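You operate a simulated robot arm through the tools that you are given. There is no shell and no other tool.

You are at the controls of a simulated robot arm. One attempt, no reset.

Task
Put the two small boxes that the parts card names in the tool bench's orange tray.
Fine: they are in the tool bench's middle drawer; shut it again.
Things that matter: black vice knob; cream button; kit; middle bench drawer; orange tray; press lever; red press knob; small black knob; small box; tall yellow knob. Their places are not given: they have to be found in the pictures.

It is judged by the outcome, as a careful person would: the job done as asked, and still so three seconds after it is handed in. It fails if anything else is knocked over, pushed out of place, dropped, spilled or broken.

Robot
A 7-joint arm with a two-finger parallel gripper, fixed in place. Base frame: the origin is at the foot of the arm, x ahead of it, y to its left, z up. Lengths are in m, angles in rad, forces in N, time in s.
Its first joint turns from -2.601 to 2.601 rad. Payload 3.43 kg.
The TCP is the grasp point between the finger pads, 0.03 m short of the fingertips. In the tool frame z runs along the fingers and y along their closing line. Largest opening 0.094 m; finger width 0.028, thickness 0.01; the body of the gripper, 0.05 by 0.096 m, starts 0.055 m behind the TCP.
Orientation is told as [roll, pitch, yaw] about the base's x, y, z axes, in that order, counted from this pose: with the fingers straight down and closing along the base's y, the tool's x points along the base's -x, its y along +y and its z along -z.

Tools
- The arm moves only by the tool servo_tool. Its argument "plan" is a list that holds one entry, the list of rows, each a list of 7 numbers: the shift along the tool's x, y, z in units of 400 mm (1.0 is 400 mm), then the turn, a rotation vector about the tool's x, y, z in units of 180 degrees (1.0 is 180 degrees), then the opening, from 0 (shut) to 1 (fully open). In form: [[[dx, dy, dz, rx, ry, rz, hand], ...]]. A call has 1 to 20 rows; each row is the pose to reach, as a shift and turn from the pose commanded when the call began, along the tool's axes at that moment. A call with a number of a shift or a turn outside -1 to 1 is refused whole. Rows are played at 5 a second. More than 0.05 m and 0.15 rad between two rows, or a gripper value outside its range, and nothing of the call is played. A pose out of reach is approached as far as the arm can. The call stops where the force on the tool passes 40 N (or 10 N more than at its start, if that is more) or the arm is blocked; 0.2 s more then pass. The fingers move at their own pace (about 0.045 m/s each) and stop on an object; they squeeze with about 37 N. The grip force told is the motor's: it shows also when the fingers shut on nothing. Time passes only in rows, and 0.2 s behind the last, so rows that repeat a pose let the fingers close. The reply holds the time, the measured pose of the TCP, the force on the tool along the base axes, the opening and the grip force, in the units named above and with some noise, with the torque about the TCP (base axes, N m) and any sound that the robot's microphone picked up.
- Cameras (640 x 400 px; columns grow to the right, rows downward): "scene" is fixed at [0.0484, 0.65, 1.2356]; the picture's right is [-0.91, -0.42, 0.00], its down [-0.06, 0.14, -0.99] and it looks along [0.42, -0.90, -0.15] (base axes); focal length 351 px, centre (320, 200). "wrist" rides on the gripper at [0.076, 0.014, -0.102] in the tool frame; the picture's right is [-0.18, 0.98, 0.00], its down [-0.75, -0.14, -0.64] and it looks along [-0.63, -0.12, 0.77] (tool axes); focal length 243 px, centre (320, 200).
- get_image(camera): a new picture of that camera. It takes no simulated time.
- pixel_to_xyz(camera, pixels): there is no depth. For up to 12 entries [column, row, z] of the newest picture of that camera ("zoom" is the newest enlarged one), the place [x, y] in the base frame at which the ray of that pixel passes the height z, good to about 0.002 m. It takes no simulated time.
- enlarge(camera, box): a new picture of the part [left, top, right, bottom] of that camera's present view, enlarged. It takes no simulated time.
- close_job(): hands the job in; it is judged then, once.

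Open the gripper and draw the arm clear of the work before you hand the job in, unless the task says otherwise.

The tools are called after "Call:" by a JSON object that holds its "op" and its "data". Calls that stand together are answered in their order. servo_tool: Moves the arm, as the interface text tells. Its arguments: {"type":"object","properties":{"plan":{"type":"array","items":{"type":"array","items":{"type":"array","items":{"type":"number"}}}}},"required":["plan"]} The other tools are called the same way: get_image (camera) takes a picture; pixel_to_xyz (camera, pixels) gives the place at which the rays of pixels pass given heights; enlarge (camera, box) takes an enlarged picture of a part of a camera's view; close_job () hands the job in.

At the start:

```text
clock: 0.0
tcp_pos: [0.6715, -0.7244, 1.0703]
tcp_rot: [0.0, 0.0, -0.001]
ft_force: [-0.6, 0.1, 0.4]
ft_torque: [-0.01, 0.01, 0.02]
finger_gap: 0.0939
finger_force: 0.1
```

scene: 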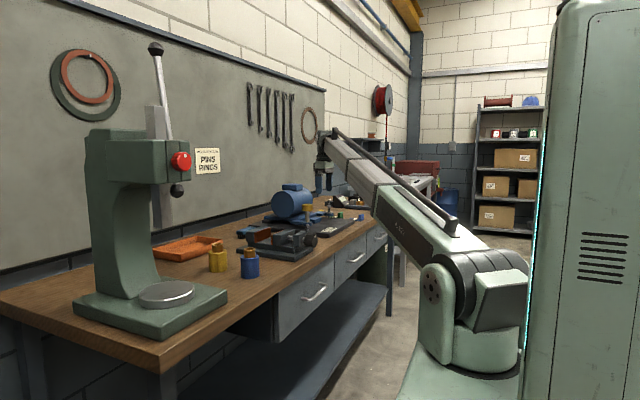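
wrist: 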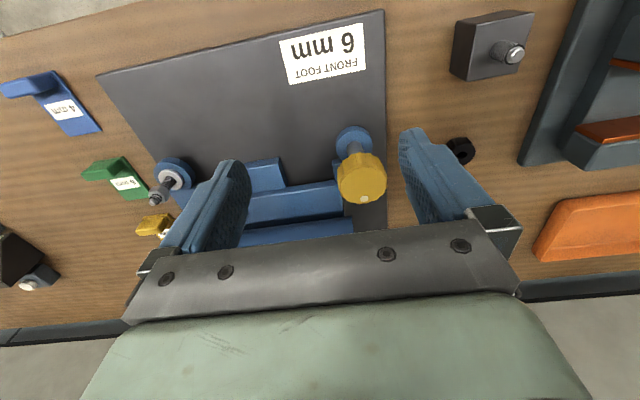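

The scene picture shows a card on the wall around (207,160) that reads something like "PINS RINGS", and the bench drawers around (315,292), (350,262). I enlarge those parts.

Call:
{"op": "enlarge", "data": {"camera": "scene", "box": [180, 135, 240, 185]}}

Call:
{"op": "enlarge", "data": {"camera": "scene", "box": [220, 160, 420, 350]}}

Call:
{"op": "enlarge", "data": {"camera": "wrist", "box": [0, 0, 640, 400]}}

```text
8.00 times, centred on (210, 160) of scene
```

zoom: 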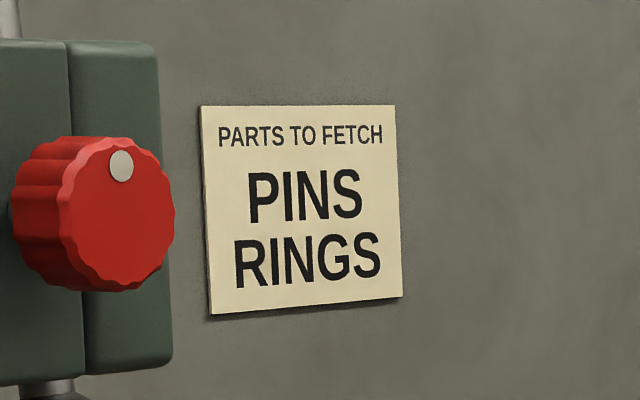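

```text
2.11 times, centred on (320, 255) of scene
```

zoom: 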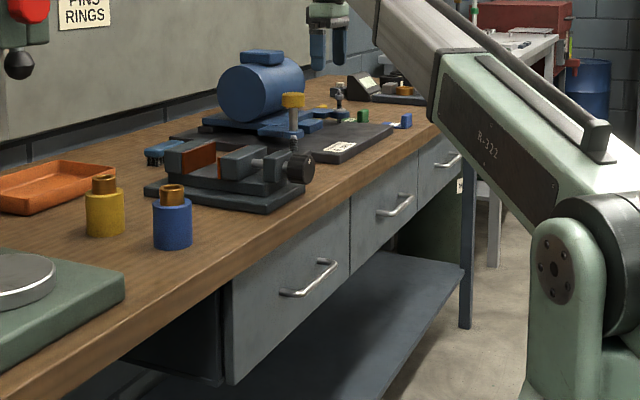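

```text
1.00 times, centred on (320, 200) of wrist (not enlarged: the box is as wide or as high as the picture)
```

zoom: 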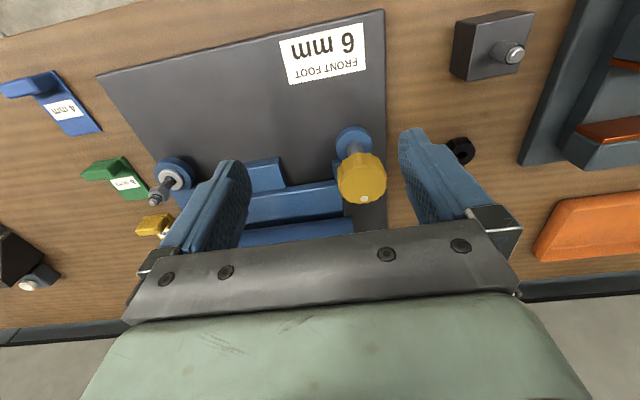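

The card reads PINS and RINGS. To find the bench height and layout I take close looks at the drawers and the bench, and cast rays of the same label in both cameras.

Call:
{"op": "enlarge", "data": {"camera": "scene", "box": [265, 190, 395, 345]}}

Call:
{"op": "enlarge", "data": {"camera": "scene", "box": [230, 170, 390, 270]}}

Call:
{"op": "pixel_to_xyz", "data": {"camera": "wrist", "pixels": [[384, 10, 0.8], [384, 10, 0.85], [384, 10, 0.9], [384, 10, 0.75], [97, 73, 0.8], [97, 73, 0.85], [520, 163, 0.8], [520, 163, 0.85], [565, 0, 0.8], [565, 0, 0.85], [0, 37, 0.8], [0, 37, 0.85]]}}

Call:
{"op": "pixel_to_xyz", "data": {"camera": "scene", "pixels": [[315, 237, 0.8], [315, 237, 0.85], [315, 237, 0.9], [315, 237, 0.75], [160, 372, 0.8], [160, 372, 0.85], [390, 225, 0.8], [390, 225, 0.85], [330, 230, 0.8], [330, 230, 0.85]]}}

```text
2.58 times, centred on (330, 268) of scene
```

zoom: 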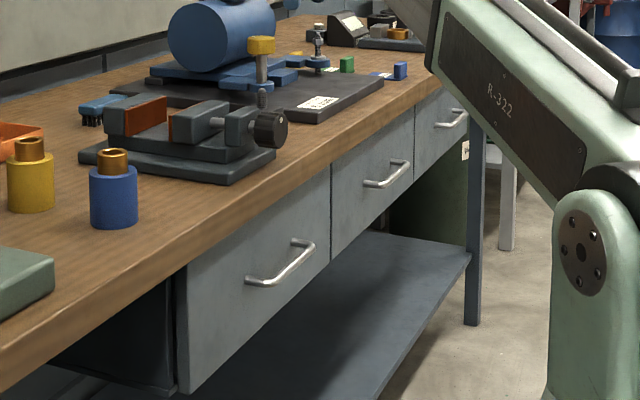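

```text
4.00 times, centred on (310, 220) of scene
```

zoom: 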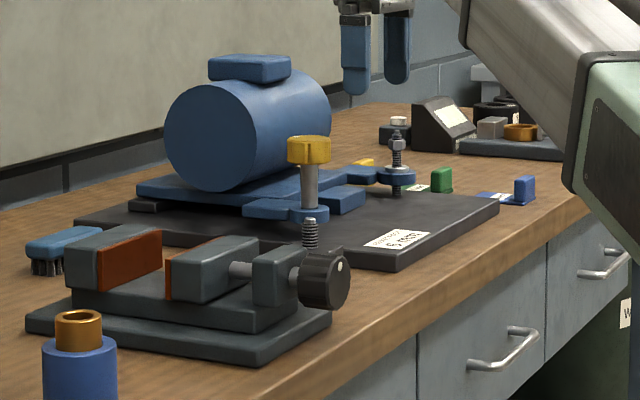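

```text
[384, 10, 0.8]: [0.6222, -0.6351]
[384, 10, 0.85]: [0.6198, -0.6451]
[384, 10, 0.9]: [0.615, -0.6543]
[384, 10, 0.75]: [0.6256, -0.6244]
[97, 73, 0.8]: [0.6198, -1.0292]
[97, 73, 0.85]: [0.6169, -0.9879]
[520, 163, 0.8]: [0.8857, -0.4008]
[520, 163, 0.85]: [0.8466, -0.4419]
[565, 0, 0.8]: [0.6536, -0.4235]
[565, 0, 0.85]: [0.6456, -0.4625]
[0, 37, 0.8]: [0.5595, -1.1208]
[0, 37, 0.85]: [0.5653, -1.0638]
```

```text
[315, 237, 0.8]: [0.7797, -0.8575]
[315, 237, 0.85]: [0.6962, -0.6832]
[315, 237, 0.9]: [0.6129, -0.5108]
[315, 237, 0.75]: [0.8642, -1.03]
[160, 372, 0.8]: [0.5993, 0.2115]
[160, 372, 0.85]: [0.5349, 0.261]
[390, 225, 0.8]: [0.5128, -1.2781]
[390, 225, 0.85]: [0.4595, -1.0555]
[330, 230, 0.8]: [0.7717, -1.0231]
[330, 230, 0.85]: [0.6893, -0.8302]
```

The plate corner seen in both cameras puts the bench top near z ≈ 0.85 and the middle drawer's handle near (0.5, -0.65, 0.79). I refine with closer pictures of the drawer handle and of the orange tray.

Call:
{"op": "enlarge", "data": {"camera": "scene", "box": [325, 225, 405, 275]}}

Call:
{"op": "pixel_to_xyz", "data": {"camera": "scene", "pixels": [[223, 242, 0.87], [223, 242, 0.89], [152, 248, 0.87], [152, 248, 0.89], [190, 261, 0.87], [198, 237, 0.87], [207, 262, 0.85], [249, 270, 0.85], [160, 367, 0.85], [272, 289, 0.85]]}}

Call:
{"op": "enlarge", "data": {"camera": "scene", "box": [140, 220, 270, 300]}}

Call:
{"op": "pixel_to_xyz", "data": {"camera": "wrist", "pixels": [[535, 262, 0.86], [565, 200, 0.88], [640, 192, 0.88], [460, 150, 0.85], [40, 28, 0.85], [0, 37, 0.85], [140, 0, 0.85]]}}

```text
8.00 times, centred on (365, 250) of scene
```

zoom: 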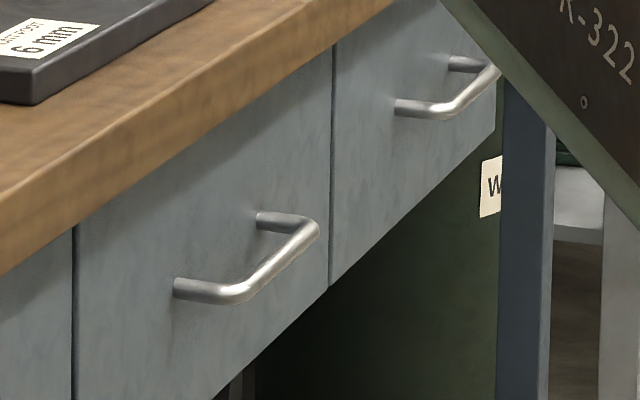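

```text
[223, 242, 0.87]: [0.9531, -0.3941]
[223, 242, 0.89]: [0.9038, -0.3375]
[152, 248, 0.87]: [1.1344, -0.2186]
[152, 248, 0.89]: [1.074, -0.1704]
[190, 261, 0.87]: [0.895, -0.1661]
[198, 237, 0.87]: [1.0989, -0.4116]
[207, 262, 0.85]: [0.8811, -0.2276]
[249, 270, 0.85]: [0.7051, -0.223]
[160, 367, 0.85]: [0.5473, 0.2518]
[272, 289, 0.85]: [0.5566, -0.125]
```

```text
4.92 times, centred on (205, 260) of scene
```

zoom: 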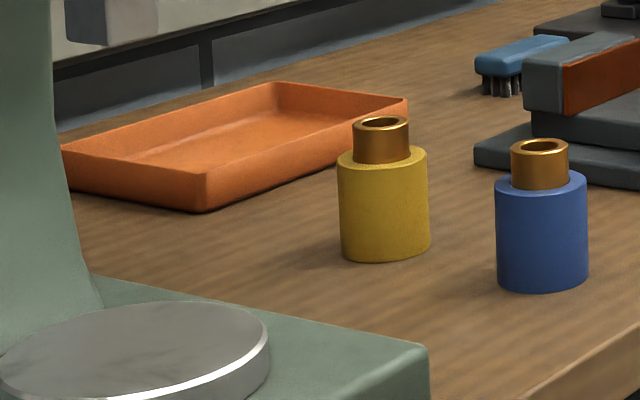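

```text
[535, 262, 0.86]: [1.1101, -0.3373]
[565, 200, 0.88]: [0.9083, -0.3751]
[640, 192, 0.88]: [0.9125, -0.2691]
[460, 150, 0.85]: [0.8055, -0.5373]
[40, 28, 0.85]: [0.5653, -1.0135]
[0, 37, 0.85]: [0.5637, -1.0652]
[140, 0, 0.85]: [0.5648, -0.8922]
```

The bench top is at z ≈ 0.85 with its front edge at x ≈ 0.56. The middle drawer's handle bar (zoom (240,292) to (315,228)) works out near x 0.516, z 0.76, y -0.70 to -0.82. I first draw the gripper back towards -x at its present height, clear of the bench.

Call:
{"op": "servo_tool", "data": {"plan": [[[0.085, -0.01, 0, 0, 0, 0, 1], [0.17, -0.02, 0, 0, 0, 0, 1], [0.255, -0.03, 0, 0, 0, 0, 1], [0.34, -0.04, 0, 0, 0, 0, 1], [0.425, -0.05, 0, 0, 0, 0, 1], [0.51, -0.06, 0, 0, 0, 0, 1], [0.595, -0.07, 0, 0, 0, 0, 1], [0.68, -0.08, 0, 0, 0, 0, 1], [0.68, -0.08, 0, 0, 0, 0, 1]]]}}

```text
clock: 2.0
tcp_pos: [0.3988, -0.7586, 1.069]
tcp_rot: [0.001, -0.001, -0.002]
ft_force: [-0.8, -0.3, 0.5]
ft_torque: [-0.01, 0.01, 0.01]
finger_gap: 0.0943
finger_force: 0.0
```

The TCP is at (0.399, -0.759, 1.069). I take pictures from here to see the drawer front and handle from above.

Call:
{"op": "get_image", "data": {"camera": "wrist"}}

Call:
{"op": "get_image", "data": {"camera": "scene"}}

```text
taken
```

wrist: 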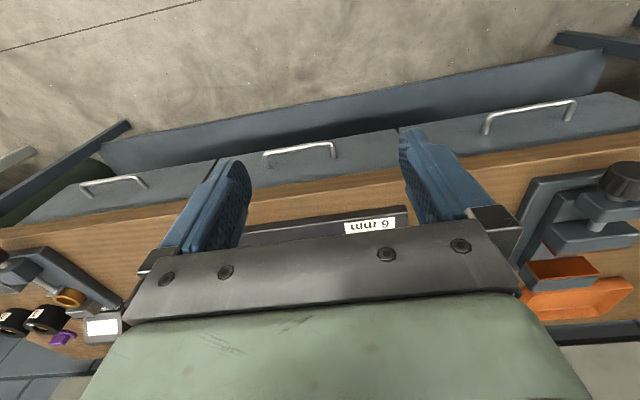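

```text
taken
```

scene: 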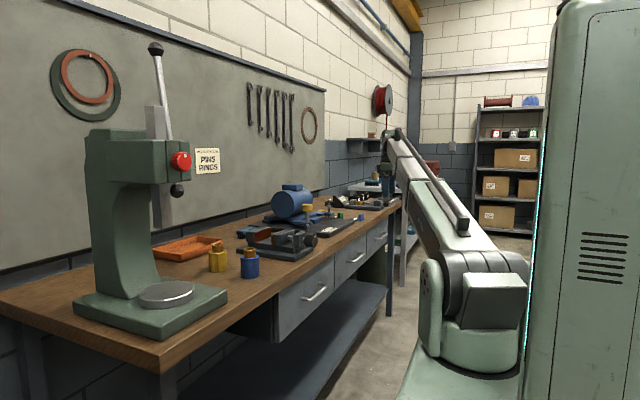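

All three drawers show; the middle one's handle is at wrist (264,155)–(333,144). I cast those rays, plus the bench edge, to confirm the handle's place.

Call:
{"op": "enlarge", "data": {"camera": "wrist", "box": [230, 100, 390, 200]}}

Call:
{"op": "enlarge", "data": {"camera": "scene", "box": [325, 225, 405, 275]}}

Call:
{"op": "pixel_to_xyz", "data": {"camera": "wrist", "pixels": [[264, 155, 0.74], [264, 155, 0.76], [264, 155, 0.78], [333, 144, 0.74], [333, 144, 0.76], [333, 144, 0.78], [398, 150, 0.85], [217, 181, 0.85]]}}

Call:
{"op": "pixel_to_xyz", "data": {"camera": "scene", "pixels": [[355, 261.5, 0.74], [355, 261.5, 0.76], [355, 261.5, 0.78], [364.4, 253.5, 0.74], [364.4, 253.5, 0.76], [364.4, 253.5, 0.78]]}}

```text
4.00 times, centred on (310, 150) of wrist
```

zoom: 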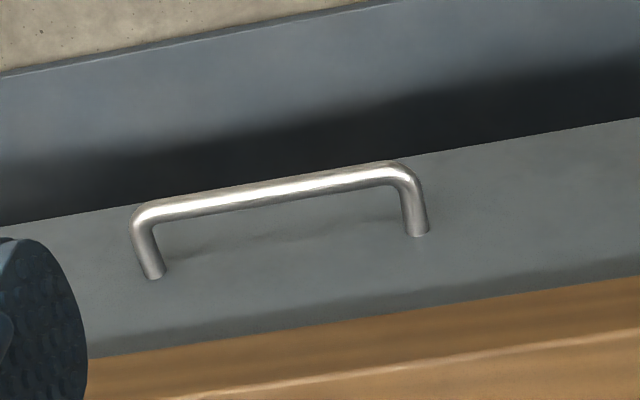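

```text
8.00 times, centred on (365, 250) of scene
```

zoom: 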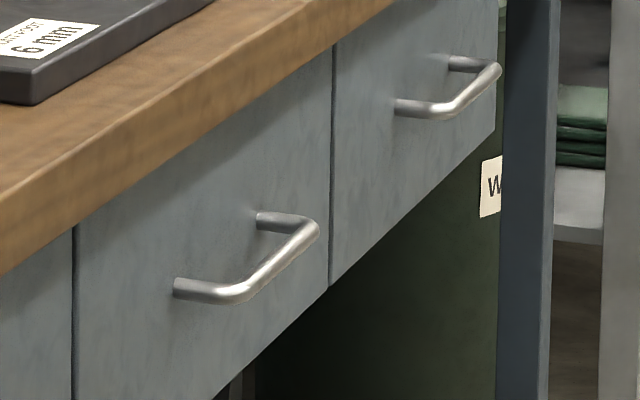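

```text
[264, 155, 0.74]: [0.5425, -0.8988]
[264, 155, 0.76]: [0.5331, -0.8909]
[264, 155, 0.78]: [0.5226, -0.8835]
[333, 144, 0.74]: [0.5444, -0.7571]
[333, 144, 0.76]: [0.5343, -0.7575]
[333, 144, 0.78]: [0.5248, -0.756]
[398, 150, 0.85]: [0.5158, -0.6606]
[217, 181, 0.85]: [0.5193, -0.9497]
```

```text
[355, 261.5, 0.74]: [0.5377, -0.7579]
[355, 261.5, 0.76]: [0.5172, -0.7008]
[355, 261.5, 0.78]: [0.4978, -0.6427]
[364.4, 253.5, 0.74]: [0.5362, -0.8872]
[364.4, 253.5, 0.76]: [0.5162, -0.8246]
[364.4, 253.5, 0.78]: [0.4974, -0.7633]
```

Triangulating both views puts the handle bar at about (0.541, y -0.76 to -0.90, z 0.738), along y. I turn the tool in free space to point along +x with the fingers closing vertically, so that they can take the bar from above and below.

Call:
{"op": "servo_tool", "data": {"plan": [[[0, 0, 0, 0.024056, -0.024056, -0.024056, 1], [0, 0, 0, 0.048112, -0.048112, -0.048112, 1], [0, 0, 0, 0.072169, -0.072169, -0.072169, 1], [0, 0, 0, 0.096225, -0.096225, -0.096225, 1], [0, 0, 0, 0.120281, -0.120281, -0.120281, 1], [0, 0, 0, 0.144337, -0.144337, -0.144337, 1], [0, 0, 0, 0.168394, -0.168394, -0.168394, 1], [0, 0, 0, 0.19245, -0.19245, -0.19245, 1], [0, 0, 0, 0.216506, -0.216506, -0.216506, 1], [0, 0, 0, 0.240562, -0.240562, -0.240562, 1], [0, 0, 0, 0.264619, -0.264619, -0.264619, 1], [0, 0, 0, 0.288675, -0.288675, -0.288675, 1], [0, 0, 0, 0.312731, -0.312731, -0.312731, 1], [0, 0, 0, 0.336787, -0.336787, -0.336787, 1], [0, 0, 0, 0.360844, -0.360844, -0.360844, 1], [0, 0, 0, 0.3849, -0.3849, -0.3849, 1], [0, 0, 0, 0.3849, -0.3849, -0.3849, 1]]]}}

```text
clock: 5.6
tcp_pos: [0.4001, -0.7533, 1.0848]
tcp_rot: [-1.564, -0.015, 1.57]
ft_force: [0.2, -0.7, 1.3]
ft_torque: [0.03, -0.01, 0.02]
finger_gap: 0.0941
finger_force: 0.1
out of reach, approached as far as the arm can: row 16, 17
```

The turn got nearly there (rot [-1.564, -0.015, 1.57]) with the last rows a little out of reach. I look at both cameras to see the arm's posture.

Call:
{"op": "get_image", "data": {"camera": "wrist"}}

Call:
{"op": "get_image", "data": {"camera": "scene"}}

```text
taken
```

wrist: 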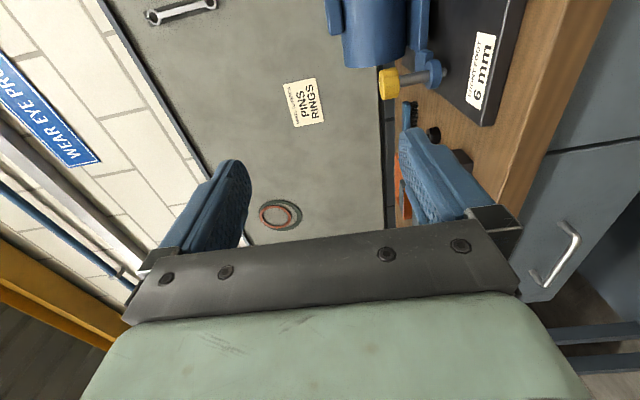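

```text
taken
```

scene: 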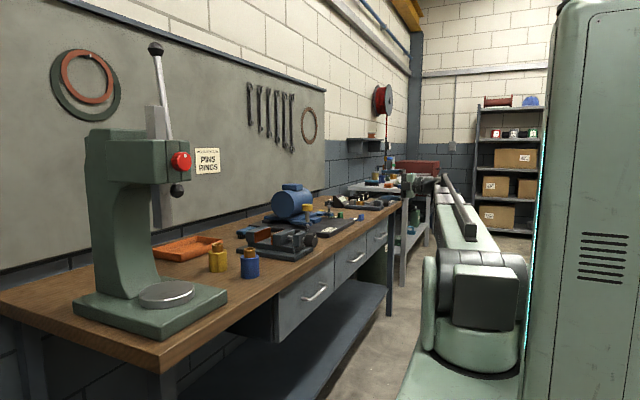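

The tool now points along +x with the drawer handle at wrist (560,260). I lower it in front of the drawer, keeping the tips about 7 cm short of the bar, and check the reach.

Call:
{"op": "servo_tool", "data": {"plan": [[[0.018, 0.083, 0, 0, 0, 0, 1], [0.036, 0.166, 0, 0, 0, 0, 1], [0.054, 0.249, 0, 0, 0, 0, 1], [0.072, 0.332, 0, 0, 0, 0, 1], [0.09, 0.415, 0, 0, 0, 0, 1], [0.108, 0.498, 0.01, 0, 0, 0, 1], [0.126, 0.581, 0.02, 0, 0, 0, 1], [0.144, 0.664, 0.03, 0, 0, 0, 1], [0.162, 0.747, 0.04, 0, 0, 0, 1], [0.18, 0.83, 0.05, 0, 0, 0, 1], [0.18, 0.83, 0.05, 0, 0, 0, 1]]]}}

```text
clock: 8.0
tcp_pos: [0.4332, -0.8434, 0.8858]
tcp_rot: [-1.465, -0.219, 1.547]
ft_force: [-0.9, -0.1, -0.3]
ft_torque: [-0.01, 0.0, -0.01]
finger_gap: 0.0939
finger_force: 0.1
out of reach, approached as far as the arm can: row 1, 2, 3, 4, 5, 6, 7, 8, 9, 10, 11
```

The arm ran out of reach at z 0.886 with the tool tilting. I look at its posture before choosing another approach direction.

Call:
{"op": "get_image", "data": {"camera": "wrist"}}

Call:
{"op": "enlarge", "data": {"camera": "scene", "box": [330, 150, 540, 370]}}

```text
taken
```

wrist: 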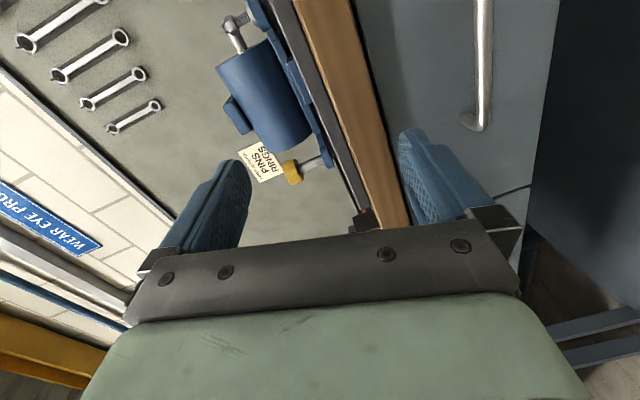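

```text
1.82 times, centred on (435, 260) of scene
```

zoom: 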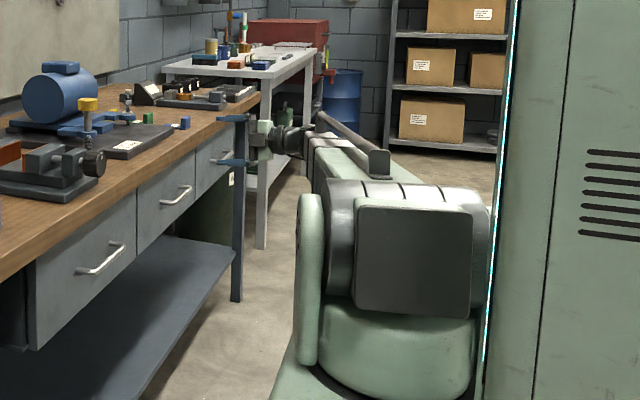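

The limit looks like the wrist being asked to point too far upward for this low height. I tilt the tool about 35° downward about the bar's direction, staying in place short of the handle.

Call:
{"op": "servo_tool", "data": {"plan": [[[0, 0, 0, -0.0389, 0, 0, 1], [0, 0, 0, -0.0778, 0, 0, 1], [0, 0, 0, -0.1167, 0, 0, 1], [0, 0, 0, -0.1556, 0, 0, 1], [0, 0, 0, -0.1944, 0, 0, 1], [0, 0, 0, -0.1944, 0, 0, 1], [0, 0, 0, -0.1944, 0, 0, 1]]]}}

```text
clock: 9.6
tcp_pos: [0.439, -0.8465, 0.8923]
tcp_rot: [-0.855, -0.22, 1.547]
ft_force: [0.4, 0.8, 0.5]
ft_torque: [0.02, -0.02, 0.03]
finger_gap: 0.0942
finger_force: 0.1
```

The commanded pose follows the arm's reachable one, and now tilt is fine at (0.439, -0.847, 0.892). I level the remaining skew so that the finger pads lie parallel to the bar, and then take a picture.

Call:
{"op": "servo_tool", "data": {"plan": [[[0, 0, 0, -0.0005, 0.0201, -0.0289, 1], [0, 0, 0, -0.001, 0.0402, -0.0578, 1], [0, 0, 0, -0.001, 0.0402, -0.0578, 1], [0, 0, 0, -0.001, 0.0402, -0.0578, 1]]]}}

Call:
{"op": "get_image", "data": {"camera": "wrist"}}

Call:
{"op": "get_image", "data": {"camera": "scene"}}

```text
clock: 10.6
tcp_pos: [0.4391, -0.8468, 0.8933]
tcp_rot: [-0.857, 0.002, 1.567]
ft_force: [0.6, -0.3, -0.5]
ft_torque: [0.02, 0.0, 0.02]
finger_gap: 0.0937
finger_force: 0.1
```

```text
taken
```

wrist: 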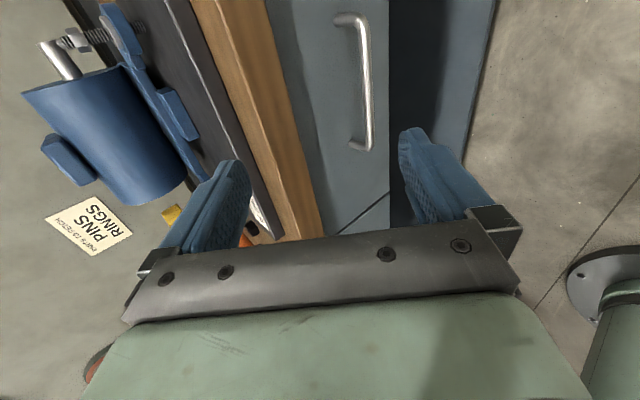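

```text
taken
```

scene: 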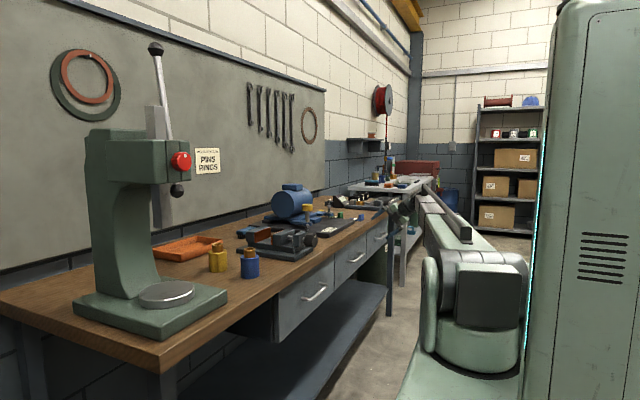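

The handle shows at wrist (362,20)–(370,148). I enlarge it and cast rays of the bar and its post feet for a precise place.

Call:
{"op": "enlarge", "data": {"camera": "wrist", "box": [280, 0, 440, 160]}}

Call:
{"op": "pixel_to_xyz", "data": {"camera": "wrist", "pixels": [[362, 18, 0.72], [362, 18, 0.74], [362, 18, 0.76], [369, 145, 0.72], [369, 145, 0.74], [369, 145, 0.76], [337, 19, 0.74], [351, 146, 0.74], [366, 80, 0.72], [366, 80, 0.74], [366, 80, 0.76]]}}

```text
2.50 times, centred on (360, 80) of wrist
```

zoom: 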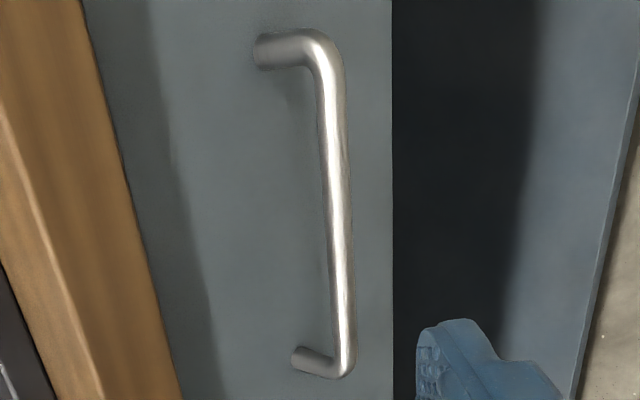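

```text
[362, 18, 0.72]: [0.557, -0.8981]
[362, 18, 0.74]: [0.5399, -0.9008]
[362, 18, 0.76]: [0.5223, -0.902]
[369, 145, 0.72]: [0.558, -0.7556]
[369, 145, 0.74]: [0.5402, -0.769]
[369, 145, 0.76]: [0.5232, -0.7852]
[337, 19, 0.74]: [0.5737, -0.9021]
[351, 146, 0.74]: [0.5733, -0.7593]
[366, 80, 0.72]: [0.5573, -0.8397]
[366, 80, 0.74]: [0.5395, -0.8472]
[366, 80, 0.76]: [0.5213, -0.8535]
```

Both cameras agree: bar centre at x 0.540, z 0.739, y -0.77 to -0.90, and drawer face at x ≈ 0.574. I narrow the fingers to about 35 mm and move to a point 9 cm short of the grasp along the tool axis.

Call:
{"op": "servo_tool", "data": {"plan": [[[-0.0075, 0.0315, 0.045, 0, 0, 0, 0.372], [-0.015, 0.063, 0.09, 0, 0, 0, 0.372], [-0.0225, 0.0945, 0.134, 0, 0, 0, 0.372], [-0.03, 0.126, 0.179, 0, 0, 0, 0.372], [-0.03, 0.126, 0.179, 0, 0, 0, 0.372], [-0.03, 0.126, 0.179, 0, 0, 0, 0.372]]]}}

Call:
{"op": "get_image", "data": {"camera": "wrist"}}

Call:
{"op": "enlarge", "data": {"camera": "scene", "box": [330, 190, 450, 280]}}

```text
clock: 12.0
tcp_pos: [0.4598, -0.8352, 0.8093]
tcp_rot: [-0.856, 0.002, 1.568]
ft_force: [-0.1, -0.1, -0.1]
ft_torque: [0.0, 0.0, 0.0]
finger_gap: 0.0351
finger_force: 0.0
```

```text
taken
```

wrist: 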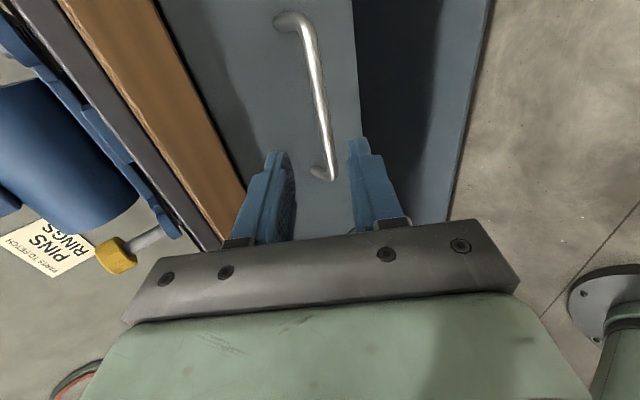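

```text
4.44 times, centred on (390, 235) of scene
```

zoom: 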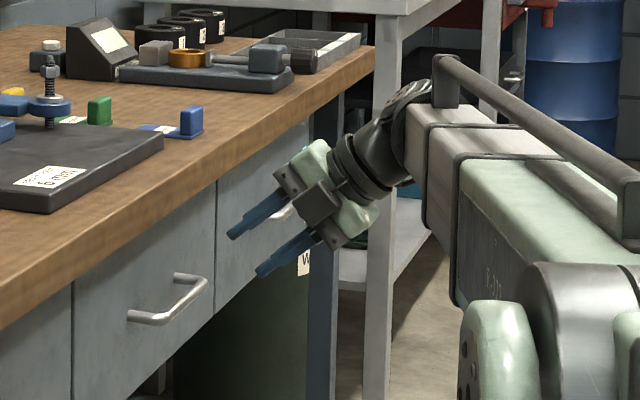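

The bar lies centred between the fingertips in the wrist view ((280,160) and (355,145), bar at about (318,120)). I slide in 9 cm along the tool axis.

Call:
{"op": "servo_tool", "data": {"plan": [[[0, 0, 0.0375, 0, 0, 0, 0.372], [0, 0, 0.075, 0, 0, 0, 0.372], [0, 0, 0.1125, 0, 0, 0, 0.372], [0, 0, 0.15, 0, 0, 0, 0.372], [0, 0, 0.1875, 0, 0, 0, 0.372], [0, 0, 0.225, 0, 0, 0, 0.372], [0, 0, 0.225, 0, 0, 0, 0.372]]]}}

Call:
{"op": "get_image", "data": {"camera": "wrist"}}

Call:
{"op": "enlarge", "data": {"camera": "scene", "box": [330, 215, 410, 280]}}

```text
clock: 13.6
tcp_pos: [0.5267, -0.8338, 0.7497]
tcp_rot: [-0.856, 0.0, 1.568]
ft_force: [-0.3, 0.1, -0.2]
ft_torque: [-0.02, -0.04, 0.01]
finger_gap: 0.035
finger_force: 0.1
```

```text
taken
```

wrist: 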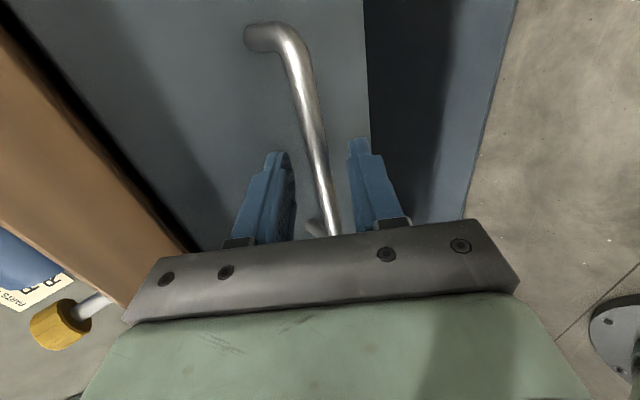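

```text
6.15 times, centred on (370, 248) of scene
```

zoom: 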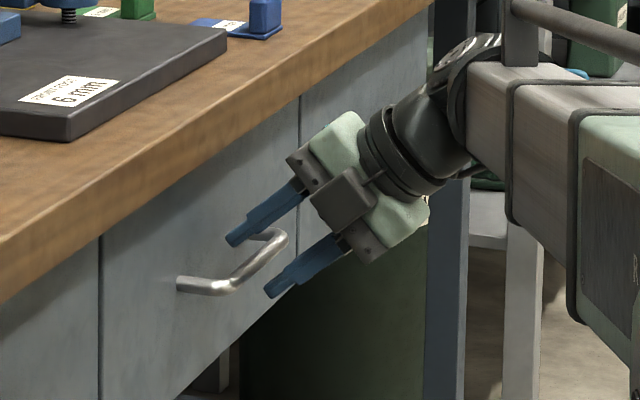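

The fingers straddle the bar with no contact force. I close them on it.

Call:
{"op": "servo_tool", "data": {"plan": [[[0, 0, 0, 0, 0, 0, 0], [0, 0, 0, 0, 0, 0, 0], [0, 0, 0, 0, 0, 0, 0], [0, 0, 0, 0, 0, 0, 0], [0, 0, 0, 0, 0, 0, 0]]]}}

```text
clock: 14.8
tcp_pos: [0.527, -0.834, 0.7509]
tcp_rot: [-0.855, 0.002, 1.571]
ft_force: [1.3, -0.3, 2.1]
ft_torque: [-0.57, -0.04, 0.46]
finger_gap: 0.0118
finger_force: 45.5
```

The grip is firm on a 12 mm bar (45 N). I pull along -x by 6 cm first, and watch the force.

Call:
{"op": "servo_tool", "data": {"plan": [[[0, 0.0246, -0.0283, 0, 0, 0, 0], [0, 0.0492, -0.0566, 0, 0, 0, 0], [0, 0.0738, -0.0849, 0, 0, 0, 0], [0, 0.0984, -0.1132, 0, 0, 0, 0], [0, 0.0984, -0.1132, 0, 0, 0, 0]]]}}

```text
clock: 15.8
tcp_pos: [0.4768, -0.8338, 0.7491]
tcp_rot: [-0.837, -0.006, 1.566]
ft_force: [1.3, -2.8, -11.5]
ft_torque: [-1.14, 0.23, 0.8]
finger_gap: 0.0118
finger_force: 45.5
out of reach, approached as far as the arm can: row 3, 4
stopped in row 4: the force on the tool passed its limit at 44 N (the readings are from after the stop); the commanded pose is now the measured one
```

The drawer came out about 5 cm and then the arm met a wrist limit at this tilt. I loosen the fingers slightly, tip the tool more steeply about the bar (towards 65° down), and close again.

Call:
{"op": "servo_tool", "data": {"plan": [[[0, 0, 0, 0, 0, 0, 0.32], [0, 0, 0, 0, 0, 0, 0.32], [0, -0.004, 0.0002, -0.03183, 0, 0, 0.32], [0, -0.00795, 0.0008, -0.06366, 0, 0, 0.32], [0, -0.01182, 0.0018, -0.09549, 0, 0, 0.32], [0, -0.01558, 0.0032, -0.12732, 0, 0, 0.32], [0, -0.01558, 0.0032, -0.12732, 0, 0, 0.32]]]}}

Call:
{"op": "get_image", "data": {"camera": "wrist"}}

Call:
{"op": "enlarge", "data": {"camera": "scene", "box": [320, 205, 420, 280]}}

```text
clock: 17.4
tcp_pos: [0.4831, -0.8337, 0.7551]
tcp_rot: [-0.435, -0.008, 1.564]
ft_force: [0.1, 0.0, 0.4]
ft_torque: [0.0, 0.0, -0.01]
finger_gap: 0.0303
finger_force: 0.1
```

```text
taken
```

wrist: 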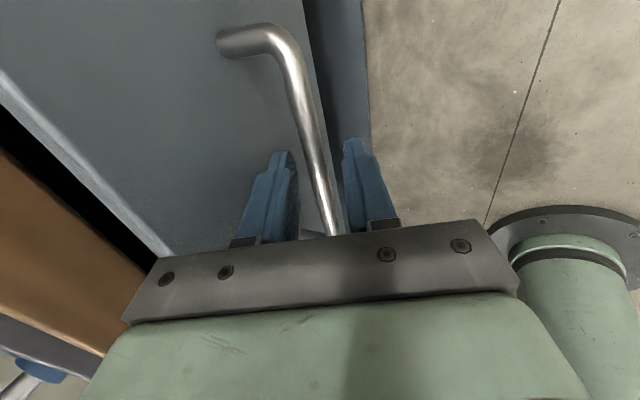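

```text
5.33 times, centred on (370, 242) of scene
```

zoom: 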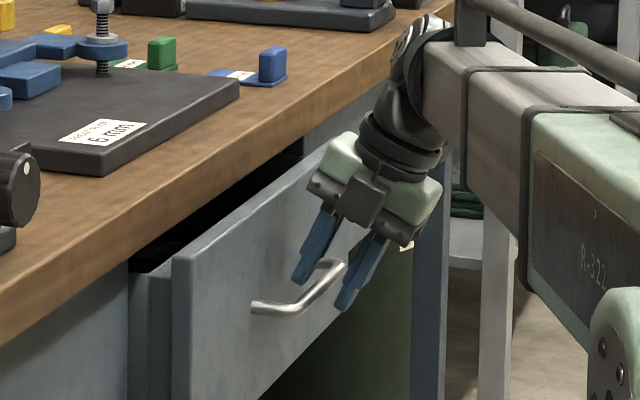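

The drawer is out 5 cm and the fingers still straddle the bar. I close again and pull straight back in small steps.

Call:
{"op": "servo_tool", "data": {"plan": [[[0, 0, 0, 0, 0, 0, 0], [0, 0, 0, 0, 0, 0, 0], [0, 0, 0, 0, 0, 0, 0], [0, 0, 0, 0, 0, 0, 0], [0, 0.034, -0.0158, 0, 0, 0, 0], [0, 0.068, -0.0316, 0, 0, 0, 0], [0, 0.102, -0.0474, 0, 0, 0, 0], [0, 0.136, -0.0632, 0, 0, 0, 0], [0, 0.17, -0.079, 0, 0, 0, 0], [0, 0.204, -0.0948, 0, 0, 0, 0], [0, 0.238, -0.1106, 0, 0, 0, 0], [0, 0.272, -0.1264, 0, 0, 0, 0], [0, 0.272, -0.1264, 0, 0, 0, 0]]]}}

```text
clock: 20.2
tcp_pos: [0.3625, -0.8337, 0.754]
tcp_rot: [-0.438, -0.005, 1.562]
ft_force: [-0.7, -17.5, 31.6]
ft_torque: [-1.17, -0.27, 0.84]
finger_gap: 0.0118
finger_force: 45.0
```

The drawer has come out about 16 cm, with some side load on the tool. I open the fingers to relieve that and look into the drawer.

Call:
{"op": "servo_tool", "data": {"plan": [[[0, 0, 0, 0, 0, 0, 0.32], [0, 0, 0, 0, 0, 0, 0.32], [0, 0, 0, 0, 0, 0, 0.32]]]}}

Call:
{"op": "get_image", "data": {"camera": "wrist"}}

Call:
{"op": "get_image", "data": {"camera": "scene"}}

Call:
{"op": "enlarge", "data": {"camera": "scene", "box": [310, 205, 430, 290]}}

```text
clock: 21.0
tcp_pos: [0.3628, -0.833, 0.7532]
tcp_rot: [-0.437, -0.009, 1.565]
ft_force: [0.6, -0.3, 0.4]
ft_torque: [0.01, 0.0, 0.02]
finger_gap: 0.0303
finger_force: 0.0
```

```text
taken
```

wrist: 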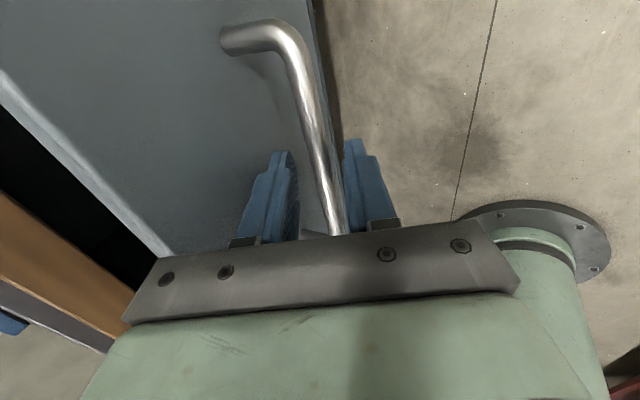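

```text
taken
```

scene: 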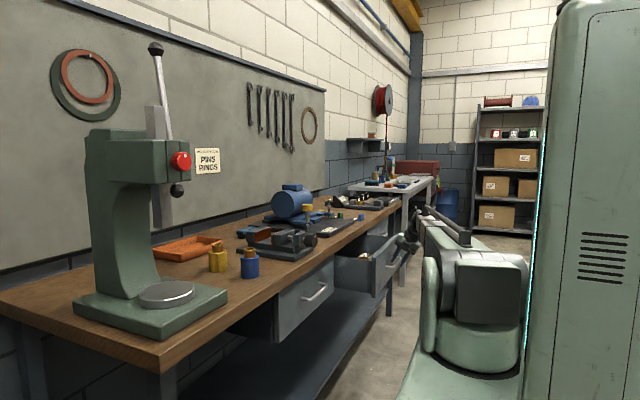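

```text
4.71 times, centred on (370, 248) of scene
```

zoom: 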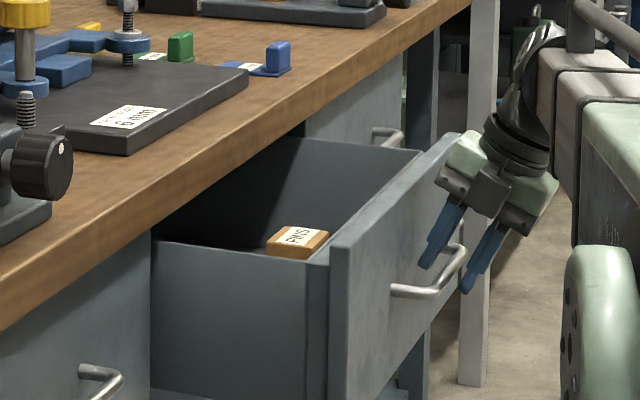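

A box labelled PINS shows in the open drawer at zoom (298,240). I pull about 7 cm more, using the inner finger as a hook with the fingers only loosely around the bar.

Call:
{"op": "servo_tool", "data": {"plan": [[[0, 0, 0, 0, 0, 0, 0.2], [0, 0.032, -0.0149, 0, 0, 0, 0.2], [0, 0.064, -0.0297, 0, 0, 0, 0.2], [0, 0.096, -0.0446, 0, 0, 0, 0.2], [0, 0.128, -0.0594, 0, 0, 0, 0.2], [0, 0.16, -0.0743, 0, 0, 0, 0.2], [0, 0.16, -0.0743, 0, 0, 0, 0.2]]]}}

Call:
{"op": "enlarge", "data": {"camera": "scene", "box": [310, 205, 430, 290]}}

```text
clock: 22.6
tcp_pos: [0.292, -0.8344, 0.7547]
tcp_rot: [-0.439, -0.008, 1.563]
ft_force: [0.4, 0.2, 0.2]
ft_torque: [-0.03, 0.03, 0.02]
finger_gap: 0.0189
finger_force: 0.0
```

```text
4.71 times, centred on (370, 248) of scene
```

zoom: 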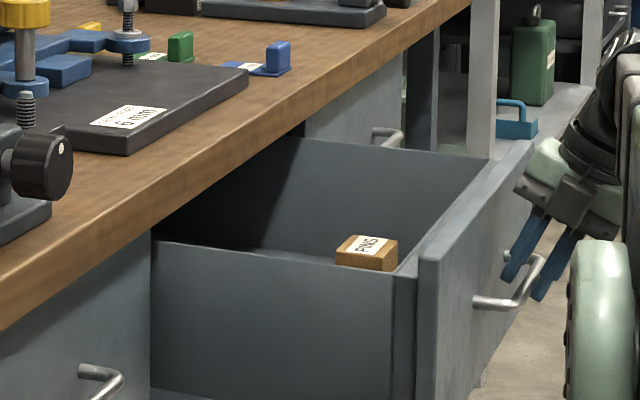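

The drawer is about 23 cm open with almost no force on the tool. I slide the fingers off the bar along the tool axis, rise, and turn the tool straight down to look in from above.

Call:
{"op": "servo_tool", "data": {"plan": [[[0, 0, -0.0833, 0, 0, 0, 0.2], [0, 0, -0.1667, 0, 0, 0, 0.32], [0, 0, -0.25, 0, 0, 0, 0.32], [0, -0.0421, -0.3407, -0.0278, 0, 0, 0.5], [0, -0.0842, -0.4314, -0.0556, 0, 0, 0.5], [0, -0.1263, -0.5221, -0.0834, 0, 0, 0.5], [0, -0.1684, -0.6128, -0.1112, 0, 0, 0.5], [0, -0.2105, -0.7035, -0.139, 0, 0, 0.5], [0, -0.2105, -0.7035, -0.139, 0, 0, 0.5]]]}}

Call:
{"op": "get_image", "data": {"camera": "wrist"}}

Call:
{"op": "get_image", "data": {"camera": "scene"}}

```text
clock: 24.6
tcp_pos: [0.2493, -0.8352, 1.0472]
tcp_rot: [0.002, -0.007, 1.563]
ft_force: [0.6, 0.2, 0.3]
ft_torque: [-0.02, -0.01, -0.02]
finger_gap: 0.0469
finger_force: 0.0
```

```text
taken
```

wrist: 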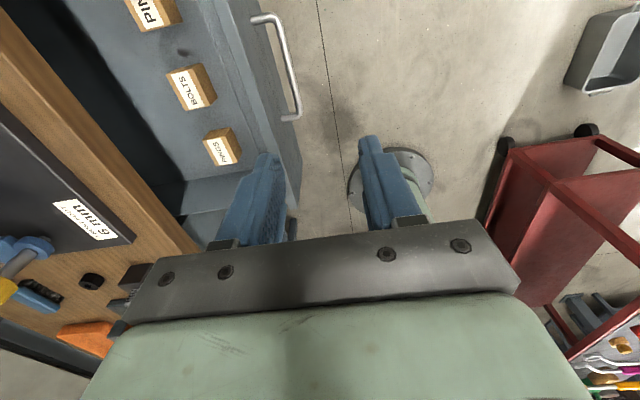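

```text
taken
```

scene: 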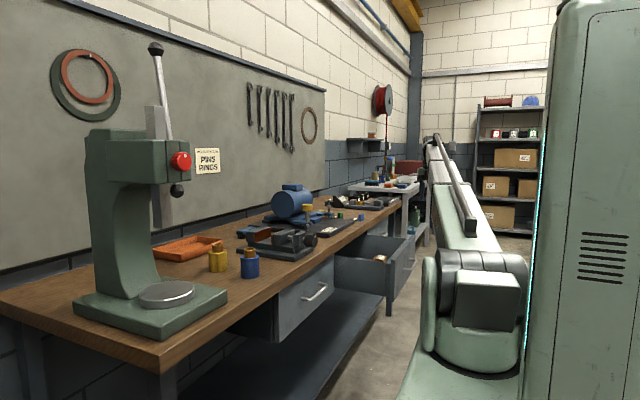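

Three boxes show in the drawer: one at wrist (222,147), "BOLTS" at (190,88) and one at (153,12). I enlarge that part to read the labels.

Call:
{"op": "enlarge", "data": {"camera": "wrist", "box": [110, 0, 270, 180]}}

Call:
{"op": "enlarge", "data": {"camera": "scene", "box": [330, 225, 430, 290]}}

```text
2.22 times, centred on (190, 90) of wrist
```

zoom: 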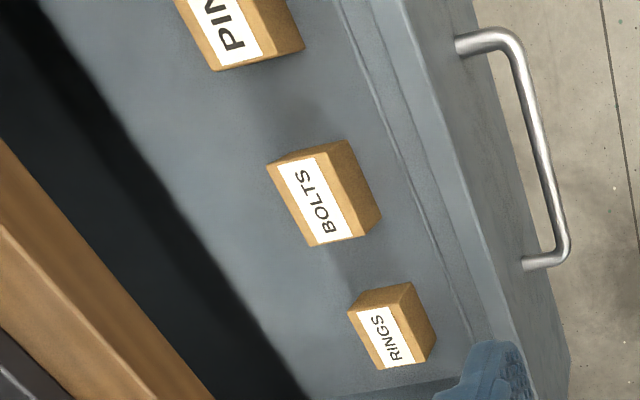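

```text
6.15 times, centred on (380, 258) of scene
```

zoom: 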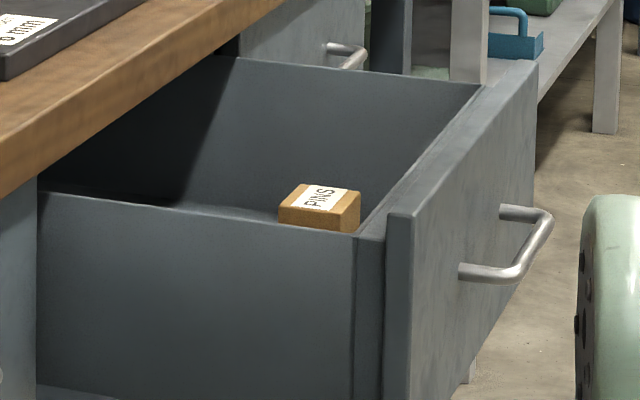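

The boxes are, from +y to -y, RINGS, BOLTS and PINS. I turn the tool back to yaw 0 so the wrist camera looks towards +x across the whole drawer.

Call:
{"op": "servo_tool", "data": {"plan": [[[0, 0.007, 0, 0, 0, 0.0452, 0.5], [0, 0.014, 0, 0, 0, 0.0905, 0.5], [0, 0.021, 0, 0, 0, 0.1357, 0.5], [0, 0.028, 0, 0, 0, 0.1809, 0.5], [0, 0.035, 0, 0, 0, 0.2261, 0.5], [0, 0.042, 0, 0, 0, 0.2714, 0.5], [0, 0.049, 0, 0, 0, 0.3166, 0.5], [0, 0.056, 0, 0, 0, 0.3618, 0.5], [0, 0.063, 0, 0, 0, 0.407, 0.5], [0, 0.07, 0, 0, 0, 0.4523, 0.5], [0, 0.075, 0, 0, 0, 0.4975, 0.5], [0, 0.075, 0, 0, 0, 0.4975, 0.5]]]}}

Call:
{"op": "get_image", "data": {"camera": "wrist"}}

```text
clock: 27.2
tcp_pos: [0.2186, -0.8356, 1.0452]
tcp_rot: [0.007, -0.002, -0.002]
ft_force: [-0.3, -0.9, -0.6]
ft_torque: [0.03, -0.02, 0.01]
finger_gap: 0.0469
finger_force: 0.1
```

```text
taken
```

wrist: 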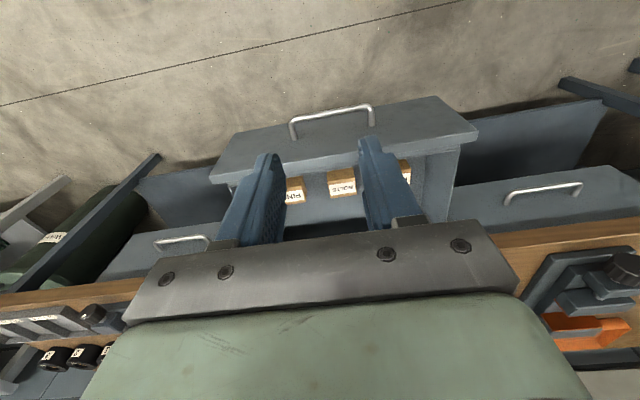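

The three labels show between the fingers at (295,190), (342,183), (404,172), partly hidden. I open the fingers wide and step back a little for an unblocked view.

Call:
{"op": "servo_tool", "data": {"plan": [[[0.05, 0.05, -0.05, 0, 0, 0, 1], [0.1, 0.1, -0.1, 0, 0, 0, 1], [0.15, 0.15, -0.15, 0, 0, 0, 1], [0.15, 0.15, -0.15, 0, 0, 0, 1]]]}}

Call:
{"op": "enlarge", "data": {"camera": "wrist", "box": [200, 80, 480, 255]}}

Call:
{"op": "get_image", "data": {"camera": "wrist"}}

```text
clock: 28.2
tcp_pos: [0.1579, -0.7744, 1.1035]
tcp_rot: [0.007, -0.003, 0.001]
ft_force: [-0.3, -0.4, -0.4]
ft_torque: [-0.01, -0.01, 0.03]
finger_gap: 0.0938
finger_force: 0.0
```

```text
2.29 times, centred on (340, 168) of wrist
```

zoom: 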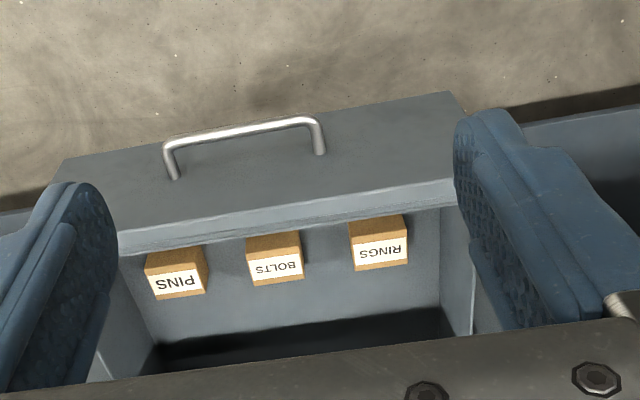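

```text
taken
```

wrist: 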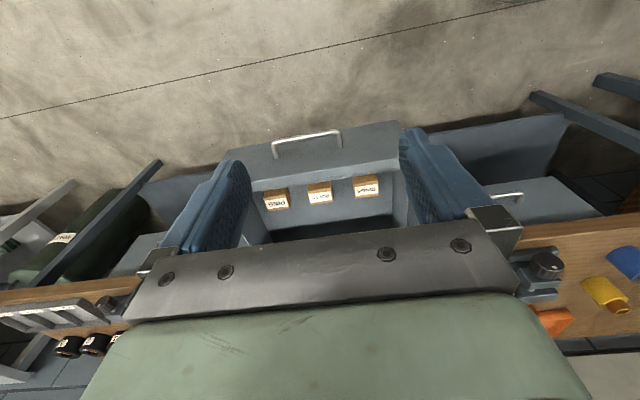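

Exactly three boxes are in the drawer: PINS, BOLTS, RINGS from left to right. I cast rays of the PINS label in both views to get the height, then the others.

Call:
{"op": "pixel_to_xyz", "data": {"camera": "zoom", "pixels": [[176, 283, 0.68], [176, 283, 0.7], [176, 283, 0.72], [176, 283, 0.74], [276, 269, 0.7], [276, 269, 0.72], [380, 251, 0.7], [380, 251, 0.72], [117, 240, 0.8], [455, 182, 0.8], [128, 255, 0.8], [445, 205, 0.8]]}}

Call:
{"op": "enlarge", "data": {"camera": "scene", "box": [350, 235, 410, 272]}}

Call:
{"op": "pixel_to_xyz", "data": {"camera": "scene", "pixels": [[380, 257.5, 0.68], [380, 257.5, 0.7], [380, 257.5, 0.72], [380, 257.5, 0.74]]}}

```text
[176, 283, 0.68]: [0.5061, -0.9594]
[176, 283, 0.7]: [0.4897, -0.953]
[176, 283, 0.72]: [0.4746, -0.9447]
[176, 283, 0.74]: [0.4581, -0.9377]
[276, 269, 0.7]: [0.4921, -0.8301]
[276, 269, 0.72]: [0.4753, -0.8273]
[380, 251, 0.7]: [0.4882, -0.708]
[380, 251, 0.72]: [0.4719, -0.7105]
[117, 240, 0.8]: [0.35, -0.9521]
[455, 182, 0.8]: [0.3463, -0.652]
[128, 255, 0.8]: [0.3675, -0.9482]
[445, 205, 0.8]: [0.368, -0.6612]
```

```text
10.67 times, centred on (380, 254) of scene
```

zoom: 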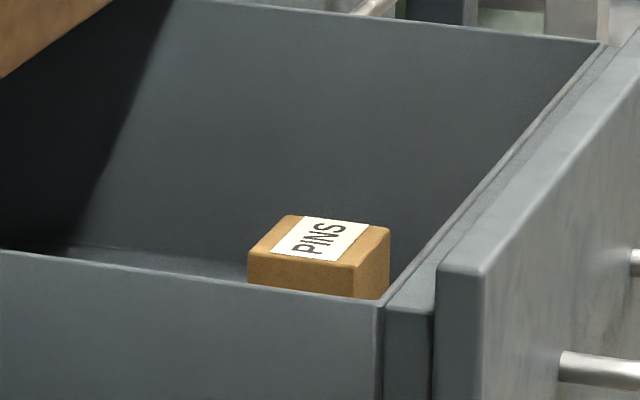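

```text
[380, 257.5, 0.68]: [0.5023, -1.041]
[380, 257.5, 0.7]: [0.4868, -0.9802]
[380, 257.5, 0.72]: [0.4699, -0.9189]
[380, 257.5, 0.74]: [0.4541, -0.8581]
```

The rays agree at z ≈ 0.71: PINS at (0.480, -0.949), BOLTS at (0.484, -0.829), RINGS at (0.480, -0.709). PINS would be beyond my reach there (1.06 m), so I draw the drawer further out: I lower closed fingers just behind the front panel (inner face x ≈ 0.365) to pull it from inside.

Call:
{"op": "servo_tool", "data": {"plan": [[[-0.1, -0.0107, 0.043, 0, 0, 0, 0], [-0.2, -0.0213, 0.086, 0, 0, 0, 0], [-0.3, -0.032, 0.13, 0, 0, 0, 0], [-0.4, -0.0427, 0.173, 0, 0, 0, 0], [-0.5, -0.0533, 0.216, 0, 0, 0, 0], [-0.605, -0.064, 0.259, 0, 0, 0, 0], [-0.605, -0.064, 0.35, 0, 0, 0, 0], [-0.605, -0.064, 0.45, 0, 0, 0, 0], [-0.605, -0.064, 0.55, 0, 0, 0, 0], [-0.605, -0.064, 0.55, 0, 0, 0, 0]]]}}

Call:
{"op": "get_image", "data": {"camera": "wrist"}}

Call:
{"op": "enlarge", "data": {"camera": "scene", "box": [320, 190, 450, 280]}}

```text
clock: 30.4
tcp_pos: [0.3994, -0.798, 0.885]
tcp_rot: [0.007, -0.003, 0.0]
ft_force: [0.2, -0.4, 0.1]
ft_torque: [0.02, -0.02, 0.01]
finger_gap: 0.0001
finger_force: 33.2
```

```text
taken
```

wrist: 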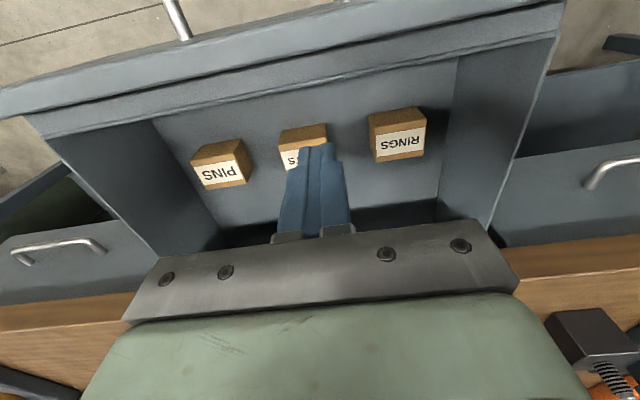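

```text
4.44 times, centred on (385, 235) of scene
```

zoom: 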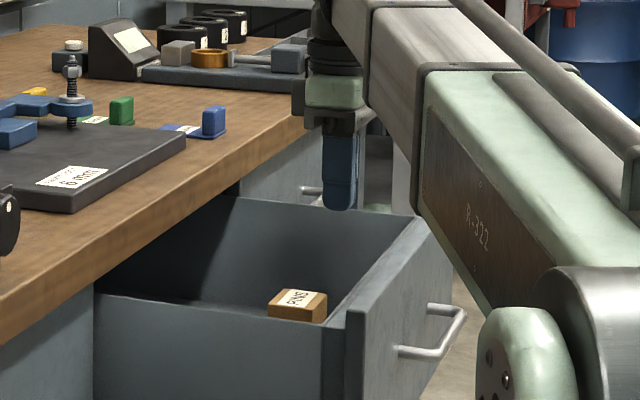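

From here the whole inside shows: PINS (220,165), BOLTS (303,150), RINGS (398,135). I measure the panel edge, the floor corners and the box corners.

Call:
{"op": "pixel_to_xyz", "data": {"camera": "wrist", "pixels": [[300, 88, 0.8], [300, 72, 0.8], [550, 40, 0.79], [492, 225, 0.79], [40, 138, 0.79], [155, 256, 0.79], [457, 58, 0.67], [437, 200, 0.67], [155, 122, 0.67], [218, 228, 0.67]]}}

Call:
{"op": "enlarge", "data": {"camera": "wrist", "box": [170, 80, 450, 220]}}

Call:
{"op": "pixel_to_xyz", "data": {"camera": "scene", "pixels": [[391.2, 260.1, 0.79], [391.2, 260.1, 0.8], [391.2, 260.1, 0.81], [395.6, 261, 0.79], [395.6, 261, 0.8], [395.6, 261, 0.81]]}}

```text
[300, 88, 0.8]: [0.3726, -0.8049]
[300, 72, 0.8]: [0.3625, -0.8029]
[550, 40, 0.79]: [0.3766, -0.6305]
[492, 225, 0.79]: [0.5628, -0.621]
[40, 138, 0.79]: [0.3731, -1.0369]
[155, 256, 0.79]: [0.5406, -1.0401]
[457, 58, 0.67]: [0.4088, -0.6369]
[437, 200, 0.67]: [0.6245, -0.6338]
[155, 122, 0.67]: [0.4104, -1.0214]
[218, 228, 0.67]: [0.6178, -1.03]
```

```text
2.29 times, centred on (310, 150) of wrist
```

zoom: 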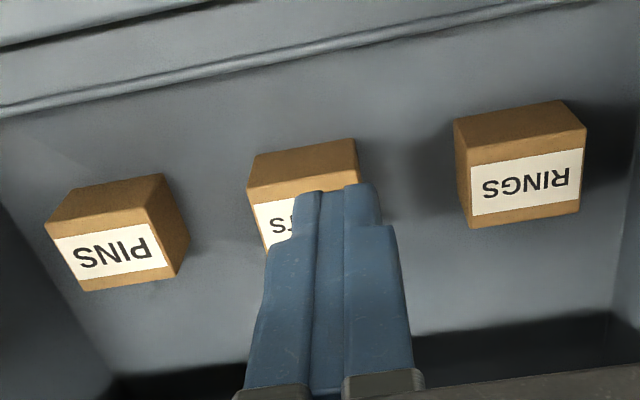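

```text
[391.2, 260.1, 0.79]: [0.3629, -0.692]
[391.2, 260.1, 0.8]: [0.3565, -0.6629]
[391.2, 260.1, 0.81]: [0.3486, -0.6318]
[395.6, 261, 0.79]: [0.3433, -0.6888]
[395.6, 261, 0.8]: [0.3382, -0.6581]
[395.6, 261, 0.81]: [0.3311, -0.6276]
```

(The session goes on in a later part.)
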